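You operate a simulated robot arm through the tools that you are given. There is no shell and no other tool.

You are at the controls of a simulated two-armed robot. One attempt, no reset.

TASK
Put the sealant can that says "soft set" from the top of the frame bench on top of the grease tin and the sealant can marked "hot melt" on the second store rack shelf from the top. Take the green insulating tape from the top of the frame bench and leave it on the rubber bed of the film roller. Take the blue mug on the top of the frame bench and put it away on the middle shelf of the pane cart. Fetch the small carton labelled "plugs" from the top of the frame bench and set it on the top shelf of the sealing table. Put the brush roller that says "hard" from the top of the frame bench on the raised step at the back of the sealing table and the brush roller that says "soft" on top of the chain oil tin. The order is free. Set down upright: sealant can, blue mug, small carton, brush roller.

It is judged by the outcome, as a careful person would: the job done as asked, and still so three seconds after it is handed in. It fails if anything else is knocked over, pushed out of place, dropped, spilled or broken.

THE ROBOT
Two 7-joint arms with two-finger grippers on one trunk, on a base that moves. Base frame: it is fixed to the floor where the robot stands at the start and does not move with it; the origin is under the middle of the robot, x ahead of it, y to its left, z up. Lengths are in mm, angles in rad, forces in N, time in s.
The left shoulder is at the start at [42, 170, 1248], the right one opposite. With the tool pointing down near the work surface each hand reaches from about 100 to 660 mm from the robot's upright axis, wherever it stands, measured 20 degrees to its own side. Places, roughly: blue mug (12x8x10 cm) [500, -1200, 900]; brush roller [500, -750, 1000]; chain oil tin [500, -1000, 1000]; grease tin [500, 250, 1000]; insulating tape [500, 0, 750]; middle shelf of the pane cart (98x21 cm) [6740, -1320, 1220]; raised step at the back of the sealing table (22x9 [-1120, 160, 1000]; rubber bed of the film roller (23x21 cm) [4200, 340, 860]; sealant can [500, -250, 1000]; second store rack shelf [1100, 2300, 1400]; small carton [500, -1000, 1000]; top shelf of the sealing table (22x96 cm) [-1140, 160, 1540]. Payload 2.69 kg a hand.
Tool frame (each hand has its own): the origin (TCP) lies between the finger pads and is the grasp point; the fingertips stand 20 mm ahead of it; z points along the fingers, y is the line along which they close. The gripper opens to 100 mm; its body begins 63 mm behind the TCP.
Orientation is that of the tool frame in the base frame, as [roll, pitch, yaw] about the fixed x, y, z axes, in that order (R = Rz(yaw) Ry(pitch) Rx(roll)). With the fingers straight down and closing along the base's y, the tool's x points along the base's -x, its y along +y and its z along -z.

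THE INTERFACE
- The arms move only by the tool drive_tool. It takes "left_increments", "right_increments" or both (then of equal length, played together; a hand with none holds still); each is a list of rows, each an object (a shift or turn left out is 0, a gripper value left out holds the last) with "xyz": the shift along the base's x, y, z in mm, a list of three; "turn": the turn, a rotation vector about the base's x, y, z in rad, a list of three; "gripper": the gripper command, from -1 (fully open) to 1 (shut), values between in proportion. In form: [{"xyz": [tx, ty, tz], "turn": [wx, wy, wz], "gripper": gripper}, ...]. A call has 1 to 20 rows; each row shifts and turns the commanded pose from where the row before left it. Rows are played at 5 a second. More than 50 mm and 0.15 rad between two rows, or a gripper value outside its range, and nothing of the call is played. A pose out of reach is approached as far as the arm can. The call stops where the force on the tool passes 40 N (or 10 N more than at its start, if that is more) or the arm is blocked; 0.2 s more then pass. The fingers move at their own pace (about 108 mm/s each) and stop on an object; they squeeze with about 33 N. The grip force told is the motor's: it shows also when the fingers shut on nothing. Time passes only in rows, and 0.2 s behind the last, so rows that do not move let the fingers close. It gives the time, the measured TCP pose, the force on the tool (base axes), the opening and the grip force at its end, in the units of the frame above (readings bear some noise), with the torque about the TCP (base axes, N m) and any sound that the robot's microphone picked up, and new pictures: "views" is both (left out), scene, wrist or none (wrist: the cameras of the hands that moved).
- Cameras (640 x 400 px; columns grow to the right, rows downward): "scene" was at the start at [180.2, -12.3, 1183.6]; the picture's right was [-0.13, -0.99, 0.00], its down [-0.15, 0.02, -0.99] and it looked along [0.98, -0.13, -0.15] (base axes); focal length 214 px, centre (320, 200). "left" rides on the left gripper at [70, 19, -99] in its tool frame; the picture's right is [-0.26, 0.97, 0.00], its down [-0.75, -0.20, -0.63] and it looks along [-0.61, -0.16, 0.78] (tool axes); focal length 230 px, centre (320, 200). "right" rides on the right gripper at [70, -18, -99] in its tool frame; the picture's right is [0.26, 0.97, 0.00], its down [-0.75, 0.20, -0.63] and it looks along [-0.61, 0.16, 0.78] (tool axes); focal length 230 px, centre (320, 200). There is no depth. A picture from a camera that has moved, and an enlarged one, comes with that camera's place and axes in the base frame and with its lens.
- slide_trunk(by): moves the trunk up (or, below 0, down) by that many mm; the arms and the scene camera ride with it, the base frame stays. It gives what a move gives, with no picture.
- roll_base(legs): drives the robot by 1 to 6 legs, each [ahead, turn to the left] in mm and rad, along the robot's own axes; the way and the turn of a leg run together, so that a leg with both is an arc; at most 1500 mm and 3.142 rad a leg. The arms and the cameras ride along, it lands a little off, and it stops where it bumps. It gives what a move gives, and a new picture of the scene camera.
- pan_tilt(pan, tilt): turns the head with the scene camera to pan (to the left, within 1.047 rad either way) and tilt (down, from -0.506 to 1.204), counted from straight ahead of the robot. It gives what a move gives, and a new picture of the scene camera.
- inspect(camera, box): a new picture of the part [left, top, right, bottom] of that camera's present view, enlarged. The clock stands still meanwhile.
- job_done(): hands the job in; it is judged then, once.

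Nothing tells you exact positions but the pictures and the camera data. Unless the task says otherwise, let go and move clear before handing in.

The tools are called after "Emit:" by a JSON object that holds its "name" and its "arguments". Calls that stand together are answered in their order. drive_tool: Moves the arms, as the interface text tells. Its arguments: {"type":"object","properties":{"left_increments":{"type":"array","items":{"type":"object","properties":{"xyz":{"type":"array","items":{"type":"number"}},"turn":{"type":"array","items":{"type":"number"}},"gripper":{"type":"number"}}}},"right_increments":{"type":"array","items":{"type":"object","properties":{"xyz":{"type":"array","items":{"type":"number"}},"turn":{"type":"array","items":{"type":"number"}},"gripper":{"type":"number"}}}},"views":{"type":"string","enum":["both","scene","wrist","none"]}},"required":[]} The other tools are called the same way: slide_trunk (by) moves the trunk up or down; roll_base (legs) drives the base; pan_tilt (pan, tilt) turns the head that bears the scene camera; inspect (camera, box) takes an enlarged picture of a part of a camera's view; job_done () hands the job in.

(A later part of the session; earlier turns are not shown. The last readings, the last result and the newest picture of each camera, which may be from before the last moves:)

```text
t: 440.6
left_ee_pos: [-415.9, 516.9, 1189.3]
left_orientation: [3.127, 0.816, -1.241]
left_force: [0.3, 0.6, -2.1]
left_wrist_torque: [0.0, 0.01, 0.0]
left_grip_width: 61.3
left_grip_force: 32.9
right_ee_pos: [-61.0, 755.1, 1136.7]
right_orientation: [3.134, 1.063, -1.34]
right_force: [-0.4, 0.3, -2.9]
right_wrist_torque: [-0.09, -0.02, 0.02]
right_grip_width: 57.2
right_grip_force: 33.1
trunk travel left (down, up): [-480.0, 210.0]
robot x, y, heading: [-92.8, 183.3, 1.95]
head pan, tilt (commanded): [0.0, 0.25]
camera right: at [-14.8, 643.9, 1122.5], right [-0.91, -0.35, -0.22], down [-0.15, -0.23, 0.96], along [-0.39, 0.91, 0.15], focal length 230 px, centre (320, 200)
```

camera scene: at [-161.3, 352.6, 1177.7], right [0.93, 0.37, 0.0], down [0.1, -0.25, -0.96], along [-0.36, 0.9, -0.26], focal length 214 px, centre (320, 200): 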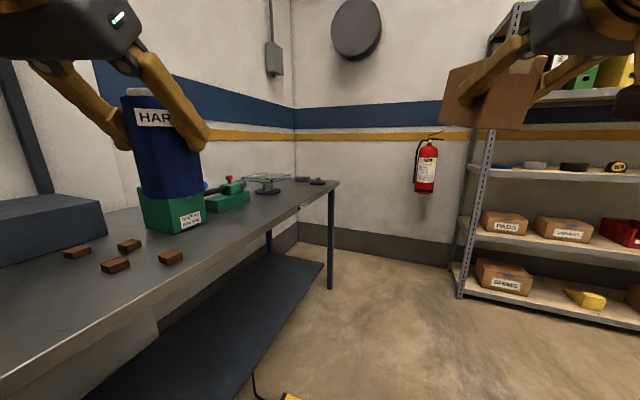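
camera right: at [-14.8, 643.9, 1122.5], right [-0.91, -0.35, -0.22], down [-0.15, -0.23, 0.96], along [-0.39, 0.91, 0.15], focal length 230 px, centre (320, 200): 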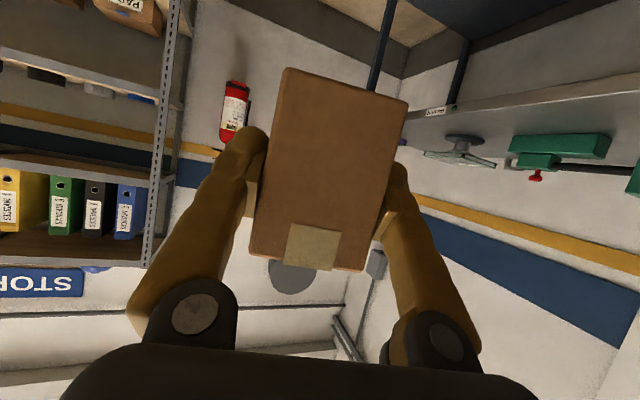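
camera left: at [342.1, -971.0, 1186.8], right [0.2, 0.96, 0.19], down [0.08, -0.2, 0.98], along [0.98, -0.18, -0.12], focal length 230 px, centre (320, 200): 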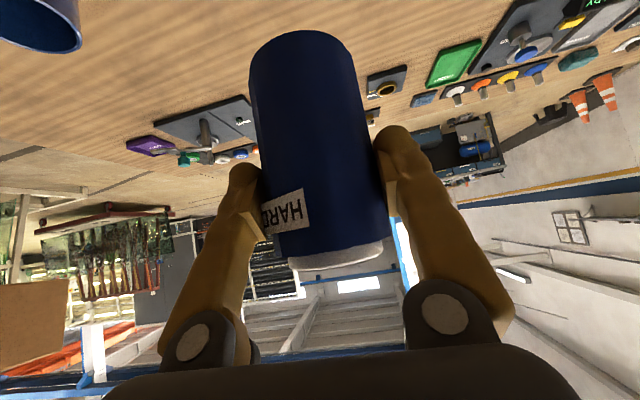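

The right arm now tracks exactly (pitch 1.063). I retry the turn.

Emit:
{"name": "roll_base", "arguments": {"legs": [[0, 1.19]]}}

Emit:
{"name": "slide_trunk", "arguments": {"by": 0}}

Emit:
{"name": "slide_trunk", "arguments": {"by": 0}}

Emit:
{"name": "pan_tilt", "arguments": {"pan": 0.0, "tilt": 0.3}}

```text
t: 441.5
left_ee_pos: [-414.6, 483.2, 1186.9]
left_orientation: [-3.129, 0.809, -1.181]
left_force: [0.2, -0.5, -2.6]
left_wrist_torque: [0.0, 0.01, -0.02]
left_grip_width: 61.4
left_grip_force: 33.2
right_ee_pos: [-63.1, 719.7, 1153.2]
right_orientation: [3.114, 1.095, -1.331]
right_force: [0.1, -0.3, -1.1]
right_wrist_torque: [-0.09, 0.02, -0.01]
right_grip_width: 57.3
right_grip_force: 33.1
trunk travel left (down, up): [-480.0, 210.0]
robot x, y, heading: [-93.0, 182.3, 1.973]
head pan, tilt (commanded): [0.0, 0.25]
stopped in leg 1: the robot was blocked; the commanded pose is now the measured one
camera scene: at [-165.9, 348.2, 1178.1], right [0.92, 0.39, 0.0], down [0.1, -0.24, -0.97], along [-0.38, 0.89, -0.26], focal length 214 px, centre (320, 200)
```

scene: 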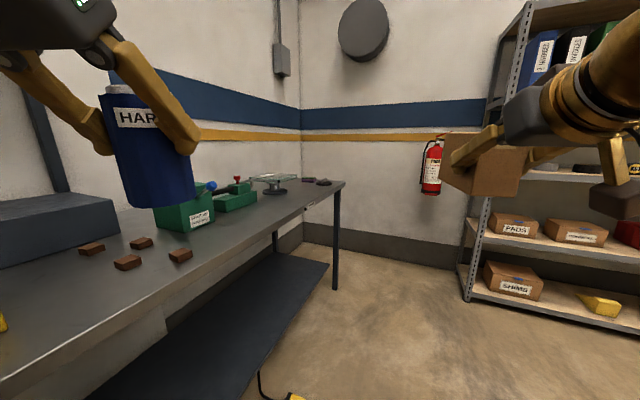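

```text
t: 442.0
left_ee_pos: [-413.4, 484.6, 1186.7]
left_orientation: [-3.132, 0.809, -1.184]
left_force: [0.2, 0.0, -1.7]
left_wrist_torque: [-0.04, -0.04, -0.02]
left_grip_width: 61.7
left_grip_force: 33.1
right_ee_pos: [-62.2, 721.5, 1152.8]
right_orientation: [3.113, 1.094, -1.334]
right_force: [0.2, 0.6, -2.3]
right_wrist_torque: [-0.05, -0.01, 0.01]
right_grip_width: 56.9
right_grip_force: 32.8
trunk travel left (down, up): [-480.0, 210.0]
robot x, y, heading: [-88.4, 179.7, 1.974]
head pan, tilt (commanded): [0.0, 0.25]
```

```text
t: 442.5
left_ee_pos: [-414.2, 485.5, 1186.1]
left_orientation: [-3.131, 0.808, -1.184]
left_force: [0.2, -0.3, -2.1]
left_wrist_torque: [-0.03, 0.01, 0.01]
left_grip_width: 61.7
left_grip_force: 32.6
right_ee_pos: [-63.0, 722.4, 1152.0]
right_orientation: [3.112, 1.093, -1.333]
right_force: [0.2, -0.2, -2.6]
right_wrist_torque: [-0.11, -0.04, 0.01]
right_grip_width: 57.0
right_grip_force: 32.6
trunk travel left (down, up): [-480.0, 210.0]
robot x, y, heading: [-94.0, 183.5, 1.975]
head pan, tilt (commanded): [0.0, 0.25]
```

```text
t: 443.1
left_ee_pos: [-414.2, 484.8, 1186.3]
left_orientation: [-3.134, 0.807, -1.182]
left_force: [0.1, 0.9, -1.7]
left_wrist_torque: [-0.01, 0.0, 0.02]
left_grip_width: 61.3
left_grip_force: 33.1
right_ee_pos: [-61.8, 722.3, 1151.6]
right_orientation: [3.113, 1.092, -1.332]
right_force: [-0.1, -0.3, -1.6]
right_wrist_torque: [-0.06, -0.03, 0.02]
right_grip_width: 57.0
right_grip_force: 32.7
trunk travel left (down, up): [-480.0, 210.0]
robot x, y, heading: [-91.1, 184.9, 1.979]
head pan, tilt (commanded): [0.0, 0.3]
camera scene: at [-165.5, 350.7, 1173.0], right [0.92, 0.39, 0.0], down [0.12, -0.29, -0.95], along [-0.37, 0.87, -0.31], focal length 214 px, centre (320, 200)
```

scene: 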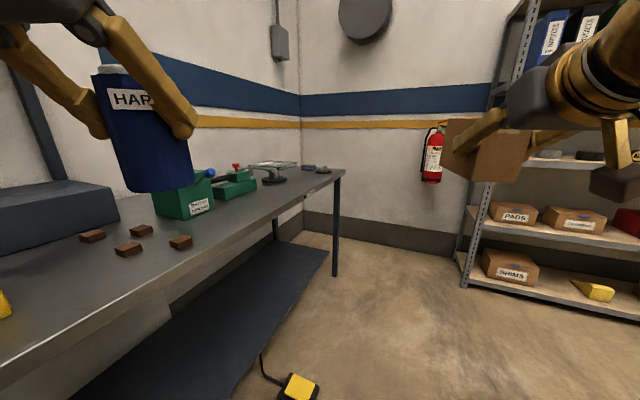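

Still blocked after a tiny turn. As a test, I try turning the other way a little.

Emit:
{"name": "roll_base", "arguments": {"legs": [[0, -0.3]]}}

```text
t: 444.0
left_ee_pos: [-388.3, 501.2, 1201.3]
left_orientation: [-3.082, 0.821, -1.169]
left_force: [0.3, -0.8, -1.7]
left_wrist_torque: [-0.04, 0.04, 0.04]
left_grip_width: 61.5
left_grip_force: 33.1
right_ee_pos: [-18.5, 699.7, 1178.5]
right_orientation: [3.056, 1.165, -1.459]
right_force: [0.6, -0.6, -1.9]
right_wrist_torque: [-0.01, 0.01, 0.06]
right_grip_width: 57.3
right_grip_force: 33.3
trunk travel left (down, up): [-480.0, 210.0]
robot x, y, heading: [-94.0, 182.8, 1.918]
head pan, tilt (commanded): [0.0, 0.3]
stopped in leg 1: the robot was blocked; the commanded pose is now the measured one
camera scene: at [-153.8, 353.6, 1173.3], right [0.94, 0.34, 0.0], down [0.1, -0.29, -0.95], along [-0.32, 0.89, -0.31], focal length 214 px, centre (320, 200)
```

scene: 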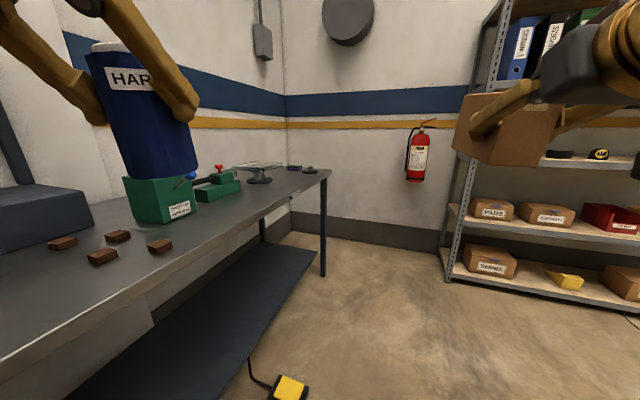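

Blocked both ways, so it's about the arms rather than surroundings. I look at both arms for contact with the body.

Emit:
{"name": "pan_tilt", "arguments": {"pan": 0.8, "tilt": -0.1}}

Emit:
{"name": "pan_tilt", "arguments": {"pan": -0.8, "tilt": -0.1}}

Emit:
{"name": "inspect", "arguments": {"camera": "left", "box": [0, 0, 640, 400]}}

Emit:
{"name": "inspect", "arguments": {"camera": "right", "box": [0, 0, 640, 400]}}

```text
t: 445.1
left_ee_pos: [-389.8, 501.4, 1199.8]
left_orientation: [-3.083, 0.821, -1.17]
left_force: [0.1, -0.2, -1.1]
left_wrist_torque: [-0.02, -0.02, 0.04]
left_grip_width: 61.5
left_grip_force: 33.1
right_ee_pos: [-20.0, 699.5, 1177.6]
right_orientation: [3.064, 1.159, -1.449]
right_force: [-0.3, -0.5, -1.7]
right_wrist_torque: [-0.08, -0.05, 0.03]
right_grip_width: 57.4
right_grip_force: 33.1
trunk travel left (down, up): [-480.0, 210.0]
robot x, y, heading: [-91.6, 181.5, 1.921]
head pan, tilt (commanded): [0.799, -0.099]
camera scene: at [-203.7, 303.1, 1210.1], right [0.41, 0.91, -0.01], down [-0.08, 0.02, -1.0], along [-0.91, 0.41, 0.09], focal length 214 px, centre (320, 200)
```

scene: 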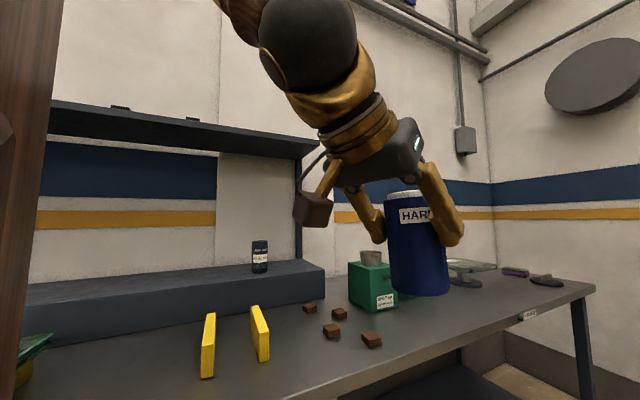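

```text
t: 446.8
left_ee_pos: [-389.8, 502.4, 1200.4]
left_orientation: [-3.082, 0.821, -1.17]
left_force: [0.2, -0.5, -1.5]
left_wrist_torque: [-0.01, -0.05, 0.03]
left_grip_width: 61.3
left_grip_force: 32.4
right_ee_pos: [-20.5, 700.0, 1177.3]
right_orientation: [3.065, 1.158, -1.45]
right_force: [1.0, 0.3, -1.7]
right_wrist_torque: [-0.07, -0.01, 0.03]
right_grip_width: 57.1
right_grip_force: 32.9
trunk travel left (down, up): [-480.0, 210.0]
robot x, y, heading: [-91.6, 183.9, 1.92]
head pan, tilt (commanded): [-0.799, -0.099]
camera scene: at [-86.3, 345.5, 1210.1], right [0.9, -0.44, 0.01], down [0.05, 0.07, -1.0], along [0.43, 0.9, 0.09], focal length 214 px, centre (320, 200)
```

scene: 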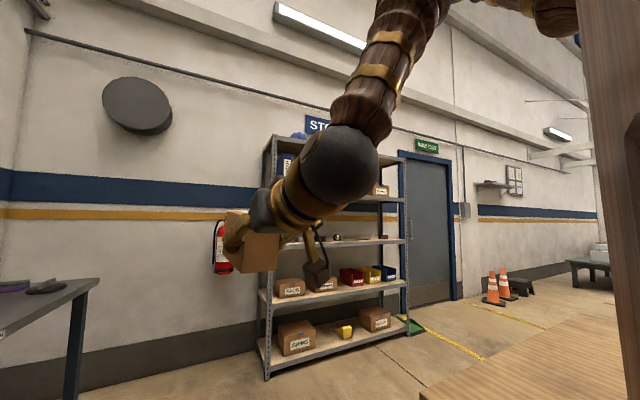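

```text
1.00 times, centred on (320, 200) of left (not enlarged: the box is as wide or as high as the picture)
camera zoom: at [-365.6, 381.6, 1215.9], right [-0.97, -0.18, 0.15], down [0.13, 0.1, 0.99], along [-0.19, 0.98, -0.08], focal length 230 px, centre (320, 200)
```

zoom: 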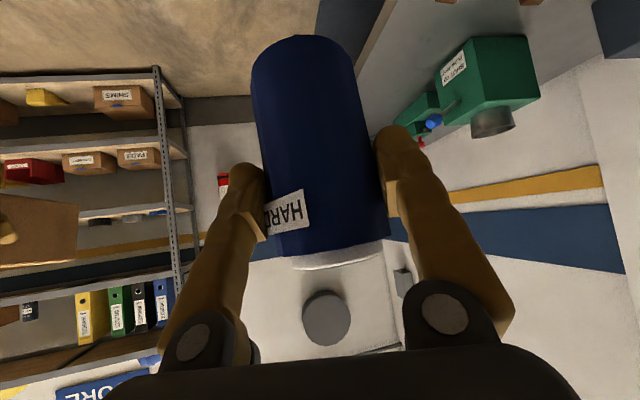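

```text
1.00 times, centred on (320, 200) of right (not enlarged: the box is as wide or as high as the picture)
camera zoom: at [18.6, 588.3, 1151.1], right [-0.94, -0.29, -0.21], down [-0.12, -0.31, 0.95], along [-0.33, 0.91, 0.25], focal length 230 px, centre (320, 200)
```

zoom: 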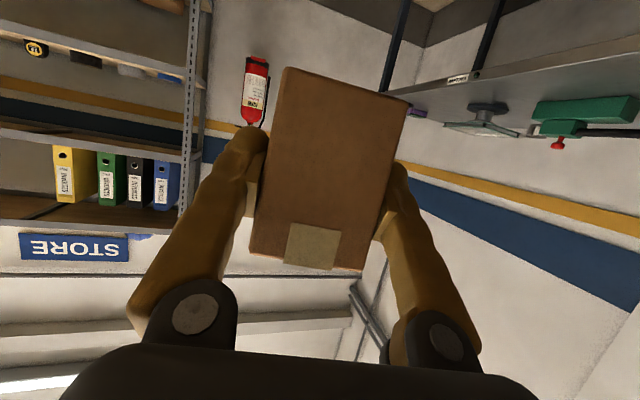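

The arms look free. I notice turns succeed when both arms were freshly re-driven after a stop, so I re-level both hands together, gently, then retry.

Emit:
{"name": "drive_tool", "arguments": {"left_increments": [{"xyz": [-1, 1, 0]}, {"xyz": [-1, 2, -1], "turn": [-0.003, 0.002, 0.003]}, {"xyz": [-2, 4, -2], "turn": [-0.005, 0.003, 0.005]}, {"xyz": [-3, 5, -3], "turn": [-0.006, 0.004, 0.006]}, {"xyz": [-4, 6, -3], "turn": [-0.008, 0.004, 0.007]}, {"xyz": [-4, 6, -3], "turn": [-0.008, 0.004, 0.007]}, {"xyz": [-4, 6, -3], "turn": [-0.008, 0.004, 0.007]}, {"xyz": [-3, 6, -3], "turn": [-0.005, 0.004, 0.006]}, {"xyz": [-2, 4, -2], "turn": [-0.003, 0.002, 0.0035]}, {"xyz": [-1, 2, 0]}, {"xyz": [0, 0, 0]}, {"xyz": [0, 0, 0]}], "right_increments": [{"xyz": [-1, 1, 0]}, {"xyz": [-1, 2, -2], "turn": [-0.006, -0.003, -0.004]}, {"xyz": [-2, 4, -4], "turn": [-0.01, -0.005, -0.007]}, {"xyz": [-3, 6, -5], "turn": [-0.012, -0.006, -0.008]}, {"xyz": [-4, 8, -6], "turn": [-0.014, -0.006, -0.01]}, {"xyz": [-4, 8, -6], "turn": [-0.014, -0.006, -0.01]}, {"xyz": [-4, 8, -6], "turn": [-0.014, -0.006, -0.01]}, {"xyz": [-4, 8, -5], "turn": [-0.012, -0.005, -0.008]}, {"xyz": [-3, 6, -3], "turn": [-0.008, -0.004, -0.004]}, {"xyz": [-2, 2, 0]}, {"xyz": [0, 0, 0]}, {"xyz": [0, 0, 0]}], "views": "none"}}

```text
t: 449.4
left_ee_pos: [-409.1, 531.1, 1187.1]
left_orientation: [3.105, 0.796, -1.22]
left_force: [0.2, 0.7, -1.1]
left_wrist_torque: [-0.03, -0.01, -0.03]
left_grip_width: 61.3
left_grip_force: 32.7
left hand out of reach, approached as far as the arm can: row 2, 3
right_ee_pos: [-45.6, 739.0, 1131.3]
right_orientation: [-3.136, 1.028, -1.42]
right_force: [-0.4, -1.2, -2.6]
right_wrist_torque: [-0.08, 0.01, 0.01]
right_grip_width: 57.1
right_grip_force: 32.6
trunk travel left (down, up): [-480.0, 210.0]
robot x, y, heading: [-91.0, 179.2, 1.919]
head pan, tilt (commanded): [-0.799, -0.099]
```

The left hand is near its upper limit in this tilt. I lower both hands about 80 mm, away from limits, then try again.

Emit:
{"name": "drive_tool", "arguments": {"left_increments": [{"xyz": [0, 0, -2]}, {"xyz": [-1, 2, -4]}, {"xyz": [-1, 3, -7]}, {"xyz": [-2, 4, -10]}, {"xyz": [-2, 5, -12]}, {"xyz": [-2, 5, -12]}, {"xyz": [-2, 5, -12]}, {"xyz": [-2, 4, -10]}, {"xyz": [-1, 2, -6]}, {"xyz": [0, 0, -3]}, {"xyz": [0, 0, 0]}, {"xyz": [0, 0, 0]}], "right_increments": [{"xyz": [0, 0, -2]}, {"xyz": [0, 1, -3]}, {"xyz": [0, 1, -5]}, {"xyz": [-1, 2, -6], "turn": [0.01, 0.002, 0]}, {"xyz": [-1, 2, -6], "turn": [0.01, 0.002, 0]}, {"xyz": [-1, 2, -6], "turn": [0.01, 0.002, 0]}, {"xyz": [-1, 2, -6]}, {"xyz": [-1, 2, -5]}, {"xyz": [0, 1, -3]}, {"xyz": [0, 0, -2]}, {"xyz": [0, 0, 0]}, {"xyz": [0, 0, 0]}], "views": "none"}}

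Emit:
{"name": "roll_base", "arguments": {"legs": [[0, 1.222]]}}

```text
t: 452.0
left_ee_pos: [-421.1, 559.4, 1109.9]
left_orientation: [3.105, 0.795, -1.218]
left_force: [0.5, -0.8, -1.7]
left_wrist_torque: [-0.01, 0.02, -0.02]
left_grip_width: 61.3
left_grip_force: 32.8
right_ee_pos: [-50.6, 751.8, 1086.1]
right_orientation: [-3.138, 1.056, -1.422]
right_force: [-0.7, -0.2, -1.9]
right_wrist_torque: [-0.12, 0.0, -0.02]
right_grip_width: 57.0
right_grip_force: 33.2
trunk travel left (down, up): [-480.0, 210.0]
robot x, y, heading: [-90.7, 187.1, 1.918]
head pan, tilt (commanded): [-0.799, -0.099]
```

```text
t: 455.5
left_ee_pos: [-562.6, 7.1, 1109.4]
left_orientation: [3.106, 0.796, -0.008]
left_force: [-0.3, -0.5, -1.6]
left_wrist_torque: [0.0, -0.01, 0.01]
left_grip_width: 61.6
left_grip_force: 32.5
right_ee_pos: [-608.4, 419.8, 1085.1]
right_orientation: [-3.137, 1.059, -0.213]
right_force: [0.6, 0.3, -2.9]
right_wrist_torque: [-0.02, -0.09, -0.01]
right_grip_width: 57.1
right_grip_force: 32.3
trunk travel left (down, up): [-480.0, 210.0]
robot x, y, heading: [-86.8, 188.5, 3.126]
head pan, tilt (commanded): [-0.799, -0.099]
camera scene: at [-244.2, 253.5, 1210.2], right [0.73, 0.69, 0.01], down [-0.05, 0.07, -1.0], along [-0.69, 0.72, 0.09], focal length 214 px, centre (320, 200)
```

scene: 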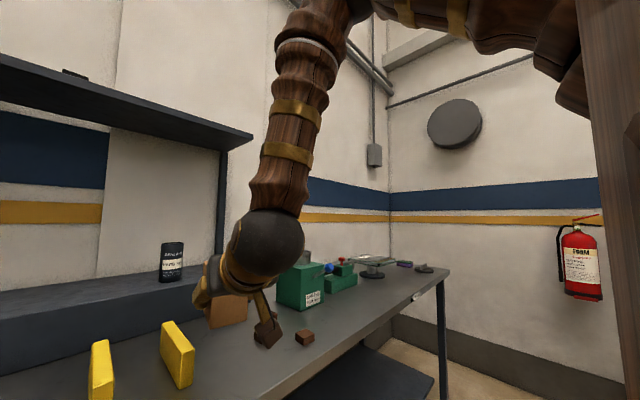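

The turn succeeded. Now I look squarely at the table from here.

Emit:
{"name": "slide_trunk", "arguments": {"by": 0}}

Emit:
{"name": "slide_trunk", "arguments": {"by": 0}}

Emit:
{"name": "pan_tilt", "arguments": {"pan": 0.0, "tilt": 0.25}}

Emit:
{"name": "pan_tilt", "arguments": {"pan": 0.3, "tilt": 0.7}}

```text
t: 456.0
left_ee_pos: [-547.5, 7.9, 1116.9]
left_orientation: [3.105, 0.813, -0.01]
left_force: [-0.4, 1.0, -2.4]
left_wrist_torque: [-0.02, -0.04, 0.0]
left_grip_width: 61.1
left_grip_force: 33.3
right_ee_pos: [-595.2, 421.7, 1094.1]
right_orientation: [3.139, 1.073, -0.219]
right_force: [-1.2, 0.5, -2.5]
right_wrist_torque: [-0.01, -0.09, -0.01]
right_grip_width: 57.3
right_grip_force: 32.9
trunk travel left (down, up): [-480.0, 210.0]
robot x, y, heading: [-92.0, 188.5, 3.124]
head pan, tilt (commanded): [-0.799, -0.099]
```

```text
t: 456.5
left_ee_pos: [-545.3, 7.4, 1116.4]
left_orientation: [3.107, 0.813, -0.01]
left_force: [-0.9, -0.2, -1.9]
left_wrist_torque: [0.01, 0.02, 0.03]
left_grip_width: 61.4
left_grip_force: 32.6
right_ee_pos: [-592.9, 420.8, 1094.4]
right_orientation: [3.14, 1.073, -0.218]
right_force: [0.0, -0.1, -2.8]
right_wrist_torque: [-0.02, -0.09, 0.0]
right_grip_width: 57.1
right_grip_force: 32.7
trunk travel left (down, up): [-480.0, 210.0]
robot x, y, heading: [-90.5, 187.4, 3.125]
head pan, tilt (commanded): [-0.799, -0.099]
```

```text
t: 457.6
left_ee_pos: [-545.1, 7.4, 1116.8]
left_orientation: [3.105, 0.816, -0.011]
left_force: [-1.0, -0.5, -2.2]
left_wrist_torque: [0.01, -0.01, 0.01]
left_grip_width: 61.1
left_grip_force: 32.8
right_ee_pos: [-593.3, 421.7, 1094.8]
right_orientation: [3.137, 1.073, -0.219]
right_force: [0.0, 0.1, -1.8]
right_wrist_torque: [-0.01, -0.07, -0.02]
right_grip_width: 57.2
right_grip_force: 33.2
trunk travel left (down, up): [-480.0, 210.0]
robot x, y, heading: [-90.1, 187.1, 3.127]
head pan, tilt (commanded): [0.0, 0.25]
camera scene: at [-277.3, 191.8, 1177.8], right [0.02, 1.0, 0.0], down [0.26, 0.0, -0.96], along [-0.96, 0.01, -0.26], focal length 214 px, centre (320, 200)
```

scene: 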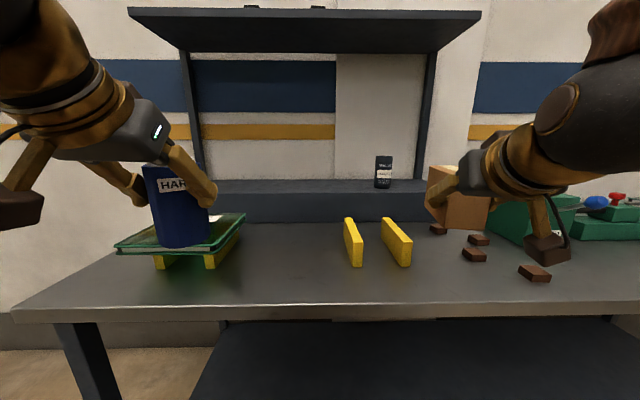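

```text
t: 458.5
left_ee_pos: [-545.1, 7.4, 1117.0]
left_orientation: [3.104, 0.812, -0.01]
left_force: [-0.5, 0.6, -1.8]
left_wrist_torque: [0.01, -0.03, 0.01]
left_grip_width: 61.4
left_grip_force: 32.7
right_ee_pos: [-594.3, 420.4, 1094.5]
right_orientation: [3.137, 1.075, -0.218]
right_force: [-0.6, -0.2, -2.9]
right_wrist_torque: [-0.01, -0.1, 0.0]
right_grip_width: 56.9
right_grip_force: 33.3
trunk travel left (down, up): [-480.0, 210.0]
robot x, y, heading: [-90.9, 192.6, 3.131]
head pan, tilt (commanded): [0.3, 0.7]
camera scene: at [-264.8, 166.4, 1137.2], right [-0.28, 0.96, -0.01], down [0.63, 0.18, -0.75], along [-0.72, -0.22, -0.66], focal length 214 px, centre (320, 200)
```

scene: 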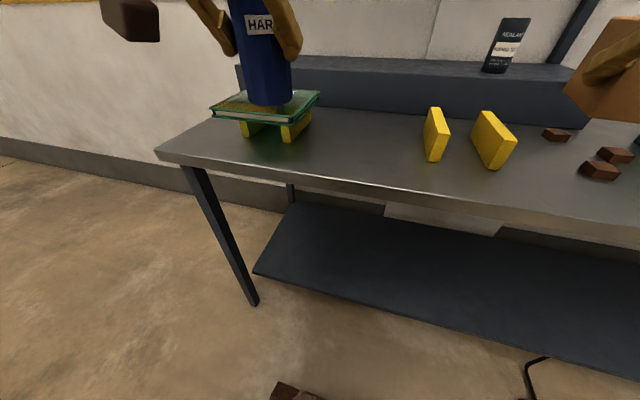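

Step front edge is at x≈-1005 (top z≈1010) and the lower shelf underneath starts near x≈-700, so I can drive up to x≈-390. I raise the trunk 100 mm for clearance over the glass tray and drive forward.

Emit:
{"name": "slide_trunk", "arguments": {"by": 100}}

Emit:
{"name": "roll_base", "arguments": {"legs": [[290, 0]]}}

Emit:
{"name": "slide_trunk", "arguments": {"by": 0}}

Emit:
{"name": "slide_trunk", "arguments": {"by": 0}}

Emit:
{"name": "slide_trunk", "arguments": {"by": 0}}

Emit:
{"name": "slide_trunk", "arguments": {"by": 0}}

Emit:
{"name": "pan_tilt", "arguments": {"pan": 0.2, "tilt": 0.35}}

```text
t: 459.8
left_ee_pos: [-544.5, 8.1, 1216.9]
left_orientation: [3.106, 0.814, -0.01]
left_force: [0.2, -0.1, -2.1]
left_wrist_torque: [-0.01, -0.04, -0.01]
left_grip_width: 61.5
left_grip_force: 32.9
right_ee_pos: [-593.4, 421.0, 1194.9]
right_orientation: [3.138, 1.072, -0.217]
right_force: [-0.3, -0.5, -1.7]
right_wrist_torque: [-0.02, -0.08, 0.03]
right_grip_width: 57.1
right_grip_force: 32.7
trunk travel left (down, up): [-580.0, 110.0]
robot x, y, heading: [-93.0, 187.5, 3.128]
head pan, tilt (commanded): [0.3, 0.7]
```

```text
t: 461.8
left_ee_pos: [-832.1, 10.7, 1217.6]
left_orientation: [3.106, 0.811, -0.009]
left_force: [-0.5, -0.2, -1.5]
left_wrist_torque: [0.0, -0.01, -0.02]
left_grip_width: 61.5
left_grip_force: 32.7
right_ee_pos: [-881.2, 423.7, 1194.5]
right_orientation: [3.137, 1.072, -0.219]
right_force: [0.1, 0.2, -1.7]
right_wrist_torque: [-0.05, -0.08, -0.02]
right_grip_width: 57.1
right_grip_force: 33.5
trunk travel left (down, up): [-580.0, 110.0]
robot x, y, heading: [-378.5, 192.5, 3.13]
head pan, tilt (commanded): [0.3, 0.7]
camera scene: at [-554.9, 170.5, 1237.0], right [-0.28, 0.96, -0.01], down [0.63, 0.18, -0.75], along [-0.72, -0.22, -0.66], focal length 214 px, centre (320, 200)
```

scene: 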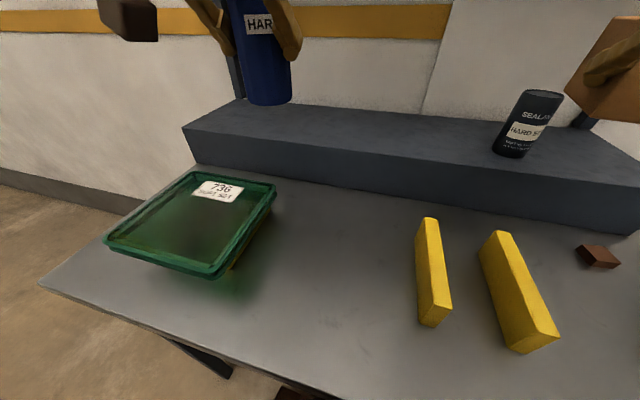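

```text
t: 462.3
left_ee_pos: [-815.5, 11.3, 1223.2]
left_orientation: [3.105, 0.827, -0.01]
left_force: [-1.0, -0.8, -1.8]
left_wrist_torque: [-0.02, -0.04, 0.01]
left_grip_width: 61.3
left_grip_force: 33.3
right_ee_pos: [-865.3, 425.2, 1200.9]
right_orientation: [3.133, 1.087, -0.222]
right_force: [-0.7, 0.1, -3.1]
right_wrist_torque: [-0.04, -0.09, 0.01]
right_grip_width: 57.2
right_grip_force: 33.0
trunk travel left (down, up): [-580.0, 110.0]
robot x, y, heading: [-380.3, 195.5, 3.129]
head pan, tilt (commanded): [0.3, 0.7]
```

```text
t: 462.8
left_ee_pos: [-814.2, 10.1, 1224.2]
left_orientation: [3.104, 0.83, -0.01]
left_force: [0.4, 0.0, -1.2]
left_wrist_torque: [0.05, -0.01, -0.02]
left_grip_width: 61.2
left_grip_force: 32.4
right_ee_pos: [-863.3, 423.8, 1202.0]
right_orientation: [3.132, 1.091, -0.222]
right_force: [0.5, -0.2, -2.4]
right_wrist_torque: [-0.04, -0.09, -0.01]
right_grip_width: 56.9
right_grip_force: 33.4
trunk travel left (down, up): [-580.0, 110.0]
robot x, y, heading: [-379.7, 190.2, 3.125]
head pan, tilt (commanded): [0.3, 0.7]
```

```text
t: 463.3
left_ee_pos: [-813.7, 12.4, 1224.9]
left_orientation: [3.105, 0.83, -0.01]
left_force: [-0.3, 0.1, -2.3]
left_wrist_torque: [-0.01, -0.01, 0.03]
left_grip_width: 61.3
left_grip_force: 33.1
right_ee_pos: [-863.0, 424.6, 1203.3]
right_orientation: [3.132, 1.091, -0.225]
right_force: [-0.3, 0.5, -0.7]
right_wrist_torque: [-0.03, -0.1, 0.02]
right_grip_width: 57.0
right_grip_force: 33.3
trunk travel left (down, up): [-580.0, 110.0]
robot x, y, heading: [-379.2, 196.3, 3.126]
head pan, tilt (commanded): [0.3, 0.7]
```

```text
t: 463.8
left_ee_pos: [-812.9, 11.1, 1224.2]
left_orientation: [3.105, 0.83, -0.011]
left_force: [-0.7, -0.6, -2.5]
left_wrist_torque: [0.0, -0.03, 0.01]
left_grip_width: 61.3
left_grip_force: 33.1
right_ee_pos: [-862.7, 424.6, 1203.4]
right_orientation: [3.132, 1.088, -0.223]
right_force: [0.2, -0.7, -1.7]
right_wrist_torque: [-0.04, -0.1, 0.01]
right_grip_width: 57.2
right_grip_force: 32.7
trunk travel left (down, up): [-580.0, 110.0]
robot x, y, heading: [-380.3, 193.7, 3.127]
head pan, tilt (commanded): [0.3, 0.7]
```

```text
t: 464.6
left_ee_pos: [-813.8, 10.7, 1224.7]
left_orientation: [3.105, 0.829, -0.01]
left_force: [0.0, 0.5, -2.3]
left_wrist_torque: [0.01, -0.05, 0.01]
left_grip_width: 61.2
left_grip_force: 32.7
right_ee_pos: [-862.6, 424.4, 1202.0]
right_orientation: [3.13, 1.09, -0.223]
right_force: [0.0, -0.1, -1.9]
right_wrist_torque: [0.0, -0.1, -0.01]
right_grip_width: 57.0
right_grip_force: 33.2
trunk travel left (down, up): [-580.0, 110.0]
robot x, y, heading: [-378.6, 197.6, 3.134]
head pan, tilt (commanded): [0.201, 0.351]
camera scene: at [-564.4, 177.1, 1268.2], right [-0.19, 0.98, 0.0], down [0.35, 0.06, -0.93], along [-0.92, -0.17, -0.36], focal length 214 px, centre (320, 200)
```

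scene: 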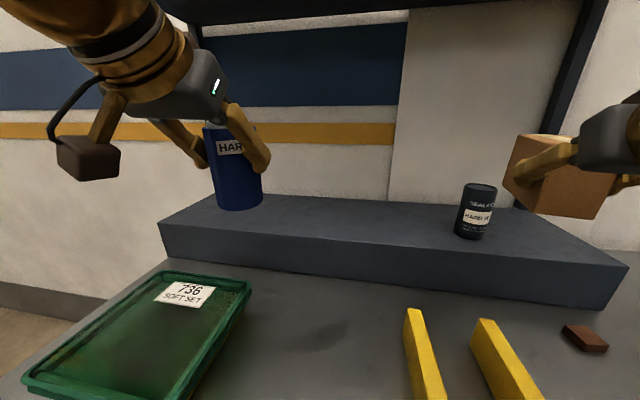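

I'm in position. I extend the roller over the step toward x≈-1065, y≈11 while re-levelling it.

Emit:
{"name": "drive_tool", "arguments": {"left_increments": [{"xyz": [-2, 0, -1]}, {"xyz": [-5, 0, -3], "turn": [0.002, -0.003, -0.002]}, {"xyz": [-10, 0, -5], "turn": [0.002, -0.004, -0.002]}, {"xyz": [-18, 0, -8], "turn": [0.002, -0.004, -0.002]}, {"xyz": [-22, 0, -10], "turn": [0.0025, -0.004, -0.0025]}, {"xyz": [-24, 0, -10], "turn": [0.0025, -0.004, -0.0025]}, {"xyz": [-24, 0, -10], "turn": [0.0025, -0.004, -0.0025]}, {"xyz": [-24, 0, -10], "turn": [0.0025, -0.004, -0.0025]}, {"xyz": [-24, 0, -10], "turn": [0.0025, -0.004, -0.0025]}, {"xyz": [-24, 0, -10], "turn": [0.0025, -0.004, -0.0025]}, {"xyz": [-22, 0, -10], "turn": [0.0025, -0.004, -0.0025]}, {"xyz": [-16, 0, -6]}, {"xyz": [-8, 0, -3]}, {"xyz": [0, 0, 0]}]}}

```text
t: 467.6
left_ee_pos: [-1036.5, 9.9, 1129.6]
left_orientation: [3.14, 0.79, -0.011]
left_force: [-0.5, 0.0, -2.1]
left_wrist_torque: [0.02, 0.01, 0.0]
left_grip_width: 61.4
left_grip_force: 33.1
right_ee_pos: [-862.6, 423.9, 1202.2]
right_orientation: [3.132, 1.09, -0.221]
right_force: [-0.3, 0.7, -1.8]
right_wrist_torque: [-0.03, -0.12, -0.01]
right_grip_width: 57.1
right_grip_force: 32.8
trunk travel left (down, up): [-580.0, 110.0]
robot x, y, heading: [-378.2, 191.2, 3.126]
head pan, tilt (commanded): [0.201, 0.351]
camera scene: at [-564.6, 177.2, 1268.3], right [-0.19, 0.98, 0.0], down [0.35, 0.06, -0.93], along [-0.92, -0.17, -0.36], focal length 214 px, centre (320, 200)
camera left: at [-917.5, -9.7, 1149.3], right [-0.19, -0.96, 0.18], down [-0.08, 0.2, 0.98], along [-0.98, 0.17, -0.11], focal length 230 px, centre (320, 200)
```

scene: 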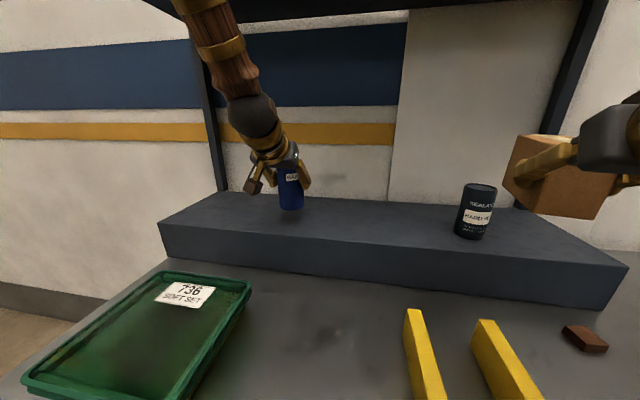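
left: 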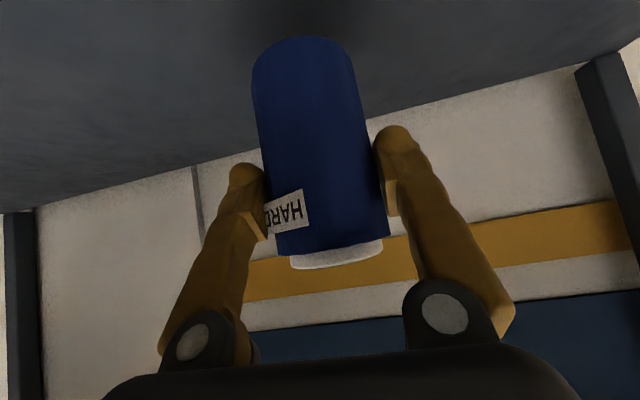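

I move about 38 mm deeper over the step, then lower.

Emit:
{"name": "drive_tool", "arguments": {"left_increments": [{"xyz": [-2, 0, -1]}, {"xyz": [-5, 0, -2]}, {"xyz": [-8, 0, -3]}, {"xyz": [-9, 0, -4]}, {"xyz": [-8, 0, -4]}, {"xyz": [-5, 0, -4]}, {"xyz": [-1, 0, -3]}, {"xyz": [0, 0, 0]}], "views": "none"}}

Emit:
{"name": "drive_tool", "arguments": {"left_increments": [{"xyz": [0, 0, -2]}, {"xyz": [0, 0, -4]}, {"xyz": [0, 0, -4]}, {"xyz": [0, 0, -3]}, {"xyz": [0, 0, 0]}], "views": "scene"}}

Emit:
{"name": "inspect", "arguments": {"camera": "scene", "box": [200, 130, 400, 255]}}

```text
t: 469.4
left_ee_pos: [-1073.3, 13.2, 1106.7]
left_orientation: [3.139, 0.791, -0.008]
left_force: [0.3, 1.2, -1.3]
left_wrist_torque: [-0.01, -0.02, 0.0]
left_grip_width: 61.7
left_grip_force: 33.0
right_ee_pos: [-862.3, 424.1, 1203.2]
right_orientation: [3.131, 1.091, -0.225]
right_force: [-0.7, 0.2, -2.0]
right_wrist_torque: [-0.06, -0.11, 0.0]
right_grip_width: 57.1
right_grip_force: 33.1
trunk travel left (down, up): [-580.0, 110.0]
robot x, y, heading: [-378.6, 191.6, 3.13]
head pan, tilt (commanded): [0.201, 0.351]
```

```text
t: 470.6
left_ee_pos: [-1074.9, 11.8, 1093.8]
left_orientation: [3.141, 0.79, -0.011]
left_force: [0.9, 0.1, -1.2]
left_wrist_torque: [0.0, 0.01, -0.05]
left_grip_width: 61.5
left_grip_force: 32.8
right_ee_pos: [-861.5, 423.0, 1203.5]
right_orientation: [3.132, 1.089, -0.223]
right_force: [-0.2, 0.6, -3.2]
right_wrist_torque: [-0.03, -0.08, -0.01]
right_grip_width: 57.1
right_grip_force: 32.7
trunk travel left (down, up): [-580.0, 110.0]
robot x, y, heading: [-382.0, 191.4, 3.13]
head pan, tilt (commanded): [0.201, 0.351]
camera scene: at [-564.7, 177.2, 1268.3], right [-0.19, 0.98, 0.0], down [0.35, 0.06, -0.93], along [-0.92, -0.17, -0.36], focal length 214 px, centre (320, 200)
```

scene: 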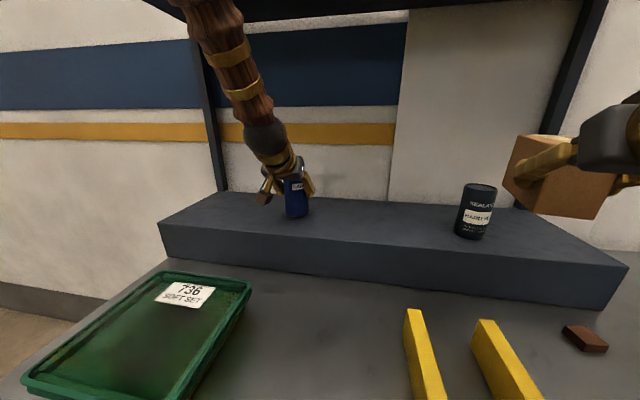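

```text
3.20 times, centred on (300, 192) of scene
camera zoom: at [-564.7, 177.2, 1268.3], right [-0.19, 0.98, 0.0], down [0.35, 0.06, -0.93], along [-0.92, -0.17, -0.36], focal length 686 px, centre (384, 224)
```

zoom: 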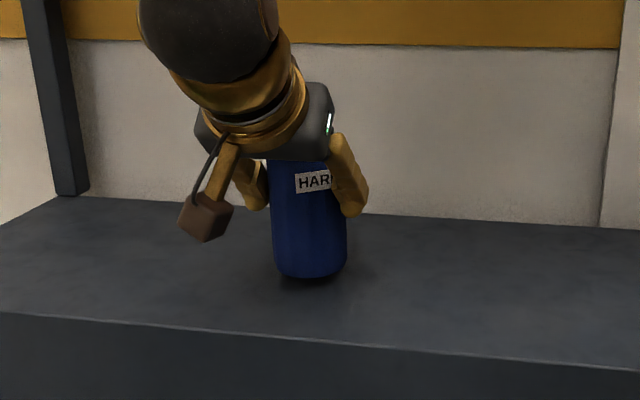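

The roller hovers just above the step, well inside its edges. I lower to contact.

Emit:
{"name": "drive_tool", "arguments": {"left_increments": [{"xyz": [0, 0, -2]}, {"xyz": [0, 0, -2]}, {"xyz": [0, 0, 0]}], "views": "none"}}

Emit:
{"name": "drive_tool", "arguments": {"left_increments": [{"xyz": [0, 0, -2]}, {"xyz": [0, 0, -2]}, {"xyz": [0, 0, 0]}], "views": "none"}}

Emit:
{"name": "drive_tool", "arguments": {"left_increments": [{"xyz": [0, 0, -2]}, {"xyz": [0, 0, 0]}], "views": "none"}}

```text
t: 471.4
left_ee_pos: [-1075.8, 11.9, 1091.1]
left_orientation: [3.14, 0.792, -0.012]
left_force: [-0.6, -0.6, -1.6]
left_wrist_torque: [0.02, -0.01, 0.01]
left_grip_width: 61.3
left_grip_force: 32.7
right_ee_pos: [-861.6, 422.5, 1202.4]
right_orientation: [3.131, 1.089, -0.223]
right_force: [-0.2, 0.2, -1.9]
right_wrist_torque: [-0.03, -0.09, 0.02]
right_grip_width: 57.1
right_grip_force: 32.8
trunk travel left (down, up): [-580.0, 110.0]
robot x, y, heading: [-377.5, 195.6, 3.127]
head pan, tilt (commanded): [0.201, 0.351]
```

```text
t: 472.2
left_ee_pos: [-1074.7, 12.1, 1085.6]
left_orientation: [3.14, 0.79, -0.012]
left_force: [0.4, 1.3, -2.8]
left_wrist_torque: [0.05, -0.01, 0.0]
left_grip_width: 61.4
left_grip_force: 32.9
right_ee_pos: [-861.7, 424.3, 1202.6]
right_orientation: [3.131, 1.089, -0.223]
right_force: [0.8, 0.0, -1.9]
right_wrist_torque: [-0.05, -0.11, -0.01]
right_grip_width: 57.0
right_grip_force: 33.0
trunk travel left (down, up): [-580.0, 110.0]
robot x, y, heading: [-378.3, 194.0, 3.128]
head pan, tilt (commanded): [0.201, 0.351]
```

```text
t: 472.8
left_ee_pos: [-1074.4, 12.2, 1083.3]
left_orientation: [3.141, 0.789, -0.012]
left_force: [-0.5, -0.5, -1.4]
left_wrist_torque: [-0.03, 0.01, 0.01]
left_grip_width: 61.3
left_grip_force: 33.4
right_ee_pos: [-862.9, 424.4, 1202.9]
right_orientation: [3.13, 1.09, -0.223]
right_force: [0.3, 0.3, -2.5]
right_wrist_torque: [-0.03, -0.11, 0.04]
right_grip_width: 57.2
right_grip_force: 32.8
trunk travel left (down, up): [-580.0, 110.0]
robot x, y, heading: [-378.9, 196.9, 3.129]
head pan, tilt (commanded): [0.201, 0.351]
```

Emit:
{"name": "drive_tool", "arguments": {"left_increments": [{"xyz": [0, 0, -2]}, {"xyz": [0, 0, -1]}, {"xyz": [0, 0, 0]}], "views": "none"}}

Emit:
{"name": "drive_tool", "arguments": {"left_increments": [{"xyz": [0, 0, -2]}, {"xyz": [0, 0, -1]}, {"xyz": [0, 0, 0]}], "views": "none"}}

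Emit:
{"name": "drive_tool", "arguments": {"left_increments": [{"xyz": [0, 0, -2]}, {"xyz": [0, 0, 0]}], "views": "none"}}

```text
t: 473.6
left_ee_pos: [-1075.4, 12.4, 1084.2]
left_orientation: [3.138, 0.793, -0.01]
left_force: [0.8, 0.5, 9.7]
left_wrist_torque: [-0.13, -0.27, 0.01]
left_grip_width: 61.3
left_grip_force: 32.7
right_ee_pos: [-860.7, 424.3, 1202.4]
right_orientation: [3.131, 1.091, -0.226]
right_force: [-0.2, -0.6, -2.2]
right_wrist_torque: [-0.02, -0.11, 0.01]
right_grip_width: 57.0
right_grip_force: 33.5
trunk travel left (down, up): [-580.0, 110.0]
robot x, y, heading: [-378.9, 193.5, 3.125]
head pan, tilt (commanded): [0.201, 0.351]
```

```text
t: 474.4
left_ee_pos: [-1074.1, 12.3, 1082.6]
left_orientation: [3.139, 0.799, -0.011]
left_force: [-5.4, 0.0, 21.7]
left_wrist_torque: [0.02, 0.28, 0.01]
left_grip_width: 61.2
left_grip_force: 33.3
right_ee_pos: [-861.0, 424.4, 1203.3]
right_orientation: [3.129, 1.092, -0.225]
right_force: [0.0, -0.2, -1.8]
right_wrist_torque: [-0.04, -0.13, 0.01]
right_grip_width: 57.2
right_grip_force: 32.8
trunk travel left (down, up): [-580.0, 110.0]
robot x, y, heading: [-379.0, 195.6, 3.127]
head pan, tilt (commanded): [0.201, 0.351]
```

```text
t: 475.0
left_ee_pos: [-1075.2, 12.9, 1079.8]
left_orientation: [3.137, 0.797, -0.011]
left_force: [-3.5, -1.7, 23.5]
left_wrist_torque: [-0.05, 0.27, -0.01]
left_grip_width: 61.6
left_grip_force: 32.5
right_ee_pos: [-860.4, 424.5, 1203.3]
right_orientation: [3.128, 1.09, -0.225]
right_force: [0.3, 0.2, -1.5]
right_wrist_torque: [0.0, -0.09, 0.0]
right_grip_width: 57.1
right_grip_force: 33.2
trunk travel left (down, up): [-580.0, 110.0]
robot x, y, heading: [-378.8, 192.8, 3.127]
head pan, tilt (commanded): [0.201, 0.351]
```

Contact made. I open the hand and check.

Emit:
{"name": "drive_tool", "arguments": {"left_increments": [{"xyz": [0, 0, 2], "gripper": -0.1}, {"gripper": -0.3}, {"gripper": -0.6}, {"gripper": -1}, {"gripper": -1}], "views": "wrist"}}

Emit:
{"name": "inspect", "arguments": {"camera": "scene", "box": [200, 130, 400, 255]}}

```text
t: 476.2
left_ee_pos: [-1075.1, 12.0, 1078.9]
left_orientation: [3.141, 0.79, -0.01]
left_force: [0.0, 0.2, -0.1]
left_wrist_torque: [0.02, 0.01, 0.02]
left_grip_width: 99.9
left_grip_force: 0.0
right_ee_pos: [-862.4, 424.0, 1202.2]
right_orientation: [3.131, 1.091, -0.223]
right_force: [0.5, -0.2, -2.6]
right_wrist_torque: [-0.03, -0.14, 0.01]
right_grip_width: 57.1
right_grip_force: 32.6
trunk travel left (down, up): [-580.0, 110.0]
robot x, y, heading: [-382.2, 196.5, 3.122]
head pan, tilt (commanded): [0.201, 0.351]
camera left: at [-955.5, -8.2, 1098.8], right [-0.19, -0.96, 0.18], down [-0.08, 0.2, 0.98], along [-0.98, 0.17, -0.11], focal length 230 px, centre (320, 200)
```

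left: 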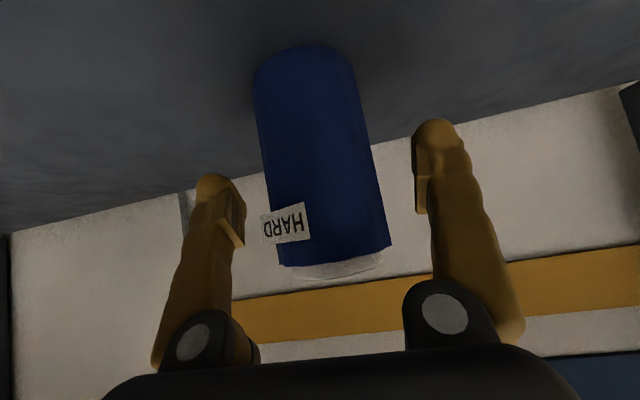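

```text
3.20 times, centred on (300, 192) of scene
camera zoom: at [-564.3, 177.2, 1268.4], right [-0.19, 0.98, 0.0], down [0.35, 0.06, -0.93], along [-0.92, -0.17, -0.36], focal length 686 px, centre (384, 224)
```

zoom: 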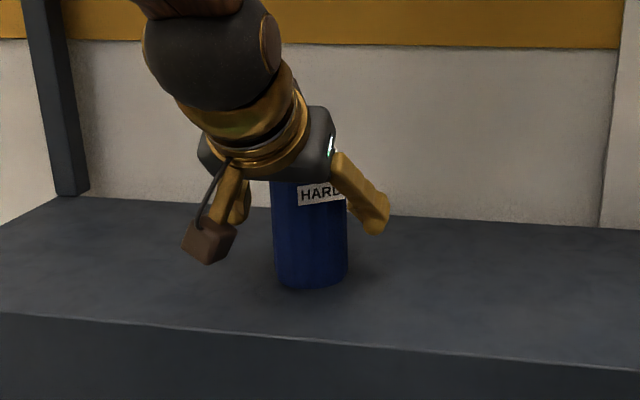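

HARD roller stands upright on the raised step. I withdraw the left hand along its finger direction.

Emit:
{"name": "drive_tool", "arguments": {"left_increments": [{"xyz": [2, 0, 2]}, {"xyz": [5, 0, 5]}, {"xyz": [9, 0, 9]}, {"xyz": [13, 0, 13]}, {"xyz": [16, 0, 16]}, {"xyz": [18, 0, 16]}, {"xyz": [20, 0, 14]}, {"xyz": [22, 0, 12]}, {"xyz": [24, -1, 10]}, {"xyz": [24, -2, 8]}, {"xyz": [22, -2, 6]}, {"xyz": [18, -2, 4]}, {"xyz": [10, -1, 0]}, {"xyz": [4, 0, 0]}, {"xyz": [0, 0, 0]}]}}

```text
t: 479.4
left_ee_pos: [-866.2, 1.3, 1194.9]
left_orientation: [3.14, 0.789, -0.008]
left_force: [0.6, 0.9, -0.6]
left_wrist_torque: [0.01, -0.01, -0.01]
left_grip_width: 99.9
left_grip_force: 0.1
right_ee_pos: [-861.7, 424.9, 1202.6]
right_orientation: [3.132, 1.09, -0.222]
right_force: [0.2, 0.6, -2.5]
right_wrist_torque: [-0.03, -0.11, -0.02]
right_grip_width: 57.1
right_grip_force: 33.2
trunk travel left (down, up): [-580.0, 110.0]
robot x, y, heading: [-380.2, 191.0, 3.131]
head pan, tilt (commanded): [0.201, 0.351]
camera scene: at [-564.4, 177.2, 1268.3], right [-0.19, 0.98, 0.0], down [0.35, 0.06, -0.93], along [-0.92, -0.17, -0.36], focal length 214 px, centre (320, 200)
camera left: at [-747.0, -19.0, 1214.1], right [-0.19, -0.96, 0.18], down [-0.08, 0.2, 0.98], along [-0.98, 0.17, -0.11], focal length 230 px, centre (320, 200)
```

scene: 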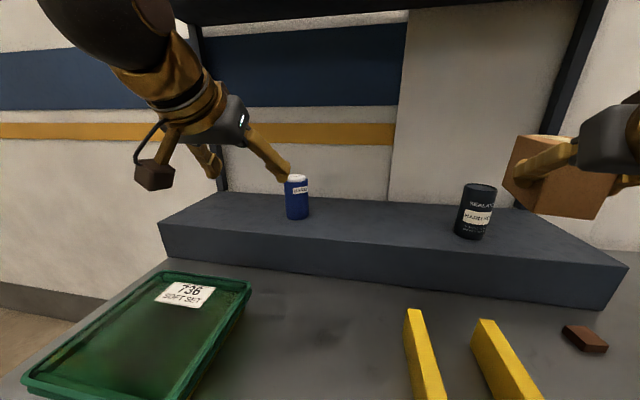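
left: 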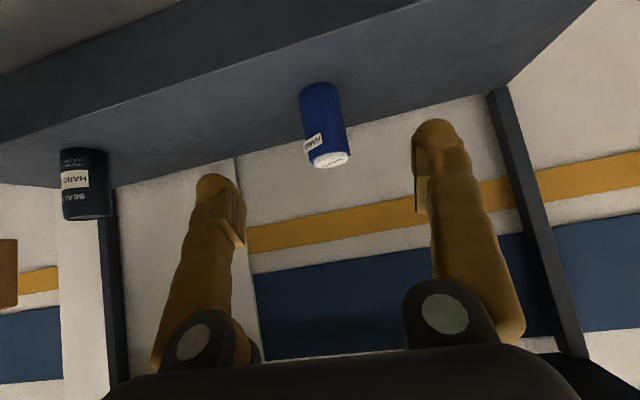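

Now the carton. I raise the trunk to the top and wait.

Emit:
{"name": "slide_trunk", "arguments": {"by": 108}}

Emit:
{"name": "slide_trunk", "arguments": {"by": 0}}

Emit:
{"name": "pan_tilt", "arguments": {"pan": -0.2, "tilt": -0.15}}

Emit:
{"name": "drive_tool", "arguments": {"right_increments": [{"xyz": [0, 0, 2]}, {"xyz": [-1, 0, 5], "turn": [0, 0, 0.01]}, {"xyz": [-2, 0, 10], "turn": [0, -0.003, 0.015]}, {"xyz": [-2, 0, 15], "turn": [0, -0.003, 0.018]}, {"xyz": [-3, 0, 18], "turn": [0, -0.003, 0.018]}, {"xyz": [-3, 0, 20], "turn": [0, -0.003, 0.018]}, {"xyz": [-3, 0, 20], "turn": [0, -0.003, 0.018]}, {"xyz": [-3, 0, 20], "turn": [0, -0.003, 0.018]}, {"xyz": [-3, 0, 20], "turn": [0, -0.003, 0.018]}, {"xyz": [-3, 0, 20], "turn": [0, -0.003, 0.018]}, {"xyz": [-3, 0, 20], "turn": [0, -0.002, 0.018]}, {"xyz": [-2, 0, 15], "turn": [0, 0, 0.018]}, {"xyz": [0, 0, 8]}, {"xyz": [0, 0, 0]}]}}

```text
t: 480.8
left_ee_pos: [-867.3, 0.6, 1302.6]
left_orientation: [3.139, 0.789, -0.01]
left_force: [-0.5, 0.2, 0.6]
left_wrist_torque: [0.01, 0.01, -0.01]
left_grip_width: 100.2
left_grip_force: 0.2
right_ee_pos: [-861.5, 424.9, 1311.2]
right_orientation: [3.132, 1.089, -0.224]
right_force: [-0.6, -0.2, -2.7]
right_wrist_torque: [-0.02, -0.09, 0.02]
right_grip_width: 57.2
right_grip_force: 33.2
trunk travel left (down, up): [-688.0, 2.0]
robot x, y, heading: [-379.6, 190.8, 3.13]
head pan, tilt (commanded): [0.201, 0.351]
```

```text
t: 481.3
left_ee_pos: [-865.3, 0.7, 1301.4]
left_orientation: [3.137, 0.79, -0.01]
left_force: [-0.2, -0.2, 0.3]
left_wrist_torque: [0.0, -0.04, 0.01]
left_grip_width: 100.1
left_grip_force: 0.0
right_ee_pos: [-863.0, 425.0, 1311.3]
right_orientation: [3.131, 1.091, -0.223]
right_force: [0.2, -0.3, -2.0]
right_wrist_torque: [-0.01, -0.07, -0.01]
right_grip_width: 57.2
right_grip_force: 32.7
trunk travel left (down, up): [-688.0, 2.0]
robot x, y, heading: [-383.8, 196.1, 3.127]
head pan, tilt (commanded): [0.201, 0.351]
```

```text
t: 482.3
left_ee_pos: [-867.1, 1.9, 1301.7]
left_orientation: [3.137, 0.791, -0.009]
left_force: [0.3, -0.8, 0.2]
left_wrist_torque: [-0.02, 0.0, 0.02]
left_grip_width: 100.1
left_grip_force: 0.0
right_ee_pos: [-863.1, 424.5, 1309.9]
right_orientation: [3.132, 1.091, -0.222]
right_force: [-0.2, 0.7, -2.3]
right_wrist_torque: [0.02, -0.13, 0.01]
right_grip_width: 57.1
right_grip_force: 32.4
trunk travel left (down, up): [-688.0, 2.0]
robot x, y, heading: [-378.1, 194.1, 3.129]
head pan, tilt (commanded): [-0.201, -0.15]
camera scene: at [-558.9, 212.6, 1422.0], right [0.21, 0.98, 0.0], down [-0.13, 0.03, -0.99], along [-0.97, 0.21, 0.13], focal length 214 px, centre (320, 200)
```

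scene: 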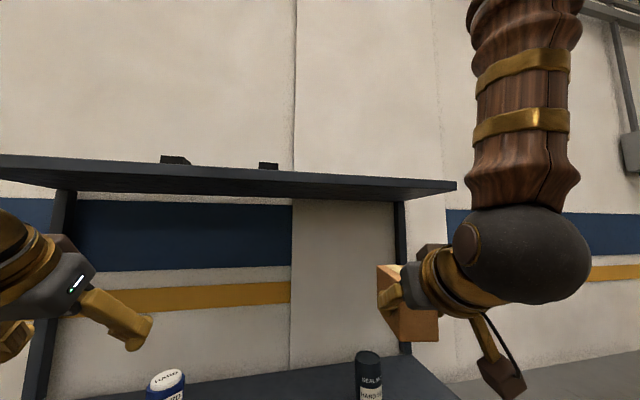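

```text
t: 485.3
left_ee_pos: [-866.8, 2.3, 1302.7]
left_orientation: [3.138, 0.791, -0.01]
left_force: [-0.6, 1.1, -0.3]
left_wrist_torque: [0.0, -0.03, 0.0]
left_grip_width: 100.2
left_grip_force: 0.0
right_ee_pos: [-893.0, 424.3, 1489.6]
right_orientation: [3.138, 1.032, -0.03]
right_force: [-0.4, 0.3, -2.7]
right_wrist_torque: [-0.01, -0.07, -0.01]
right_grip_width: 57.1
right_grip_force: 33.2
trunk travel left (down, up): [-688.0, 2.0]
robot x, y, heading: [-383.2, 195.6, 3.129]
head pan, tilt (commanded): [-0.201, -0.15]
camera scene: at [-559.0, 213.5, 1422.0], right [0.21, 0.98, 0.0], down [-0.13, 0.03, -0.99], along [-0.97, 0.21, 0.13], focal length 214 px, centre (320, 200)
camera right: at [-772.4, 441.2, 1479.0], right [0.1, -0.97, -0.22], down [0.15, -0.2, 0.97], along [-0.98, -0.13, 0.12], focal length 230 px, centre (320, 200)
```

scene: 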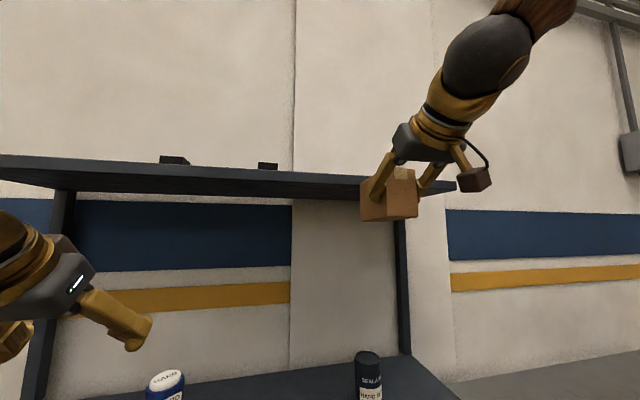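
right: 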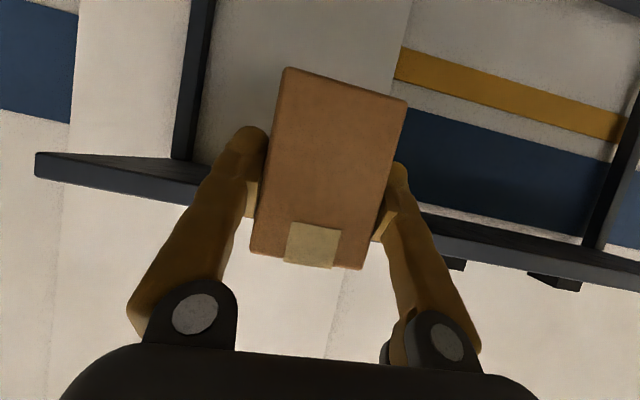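

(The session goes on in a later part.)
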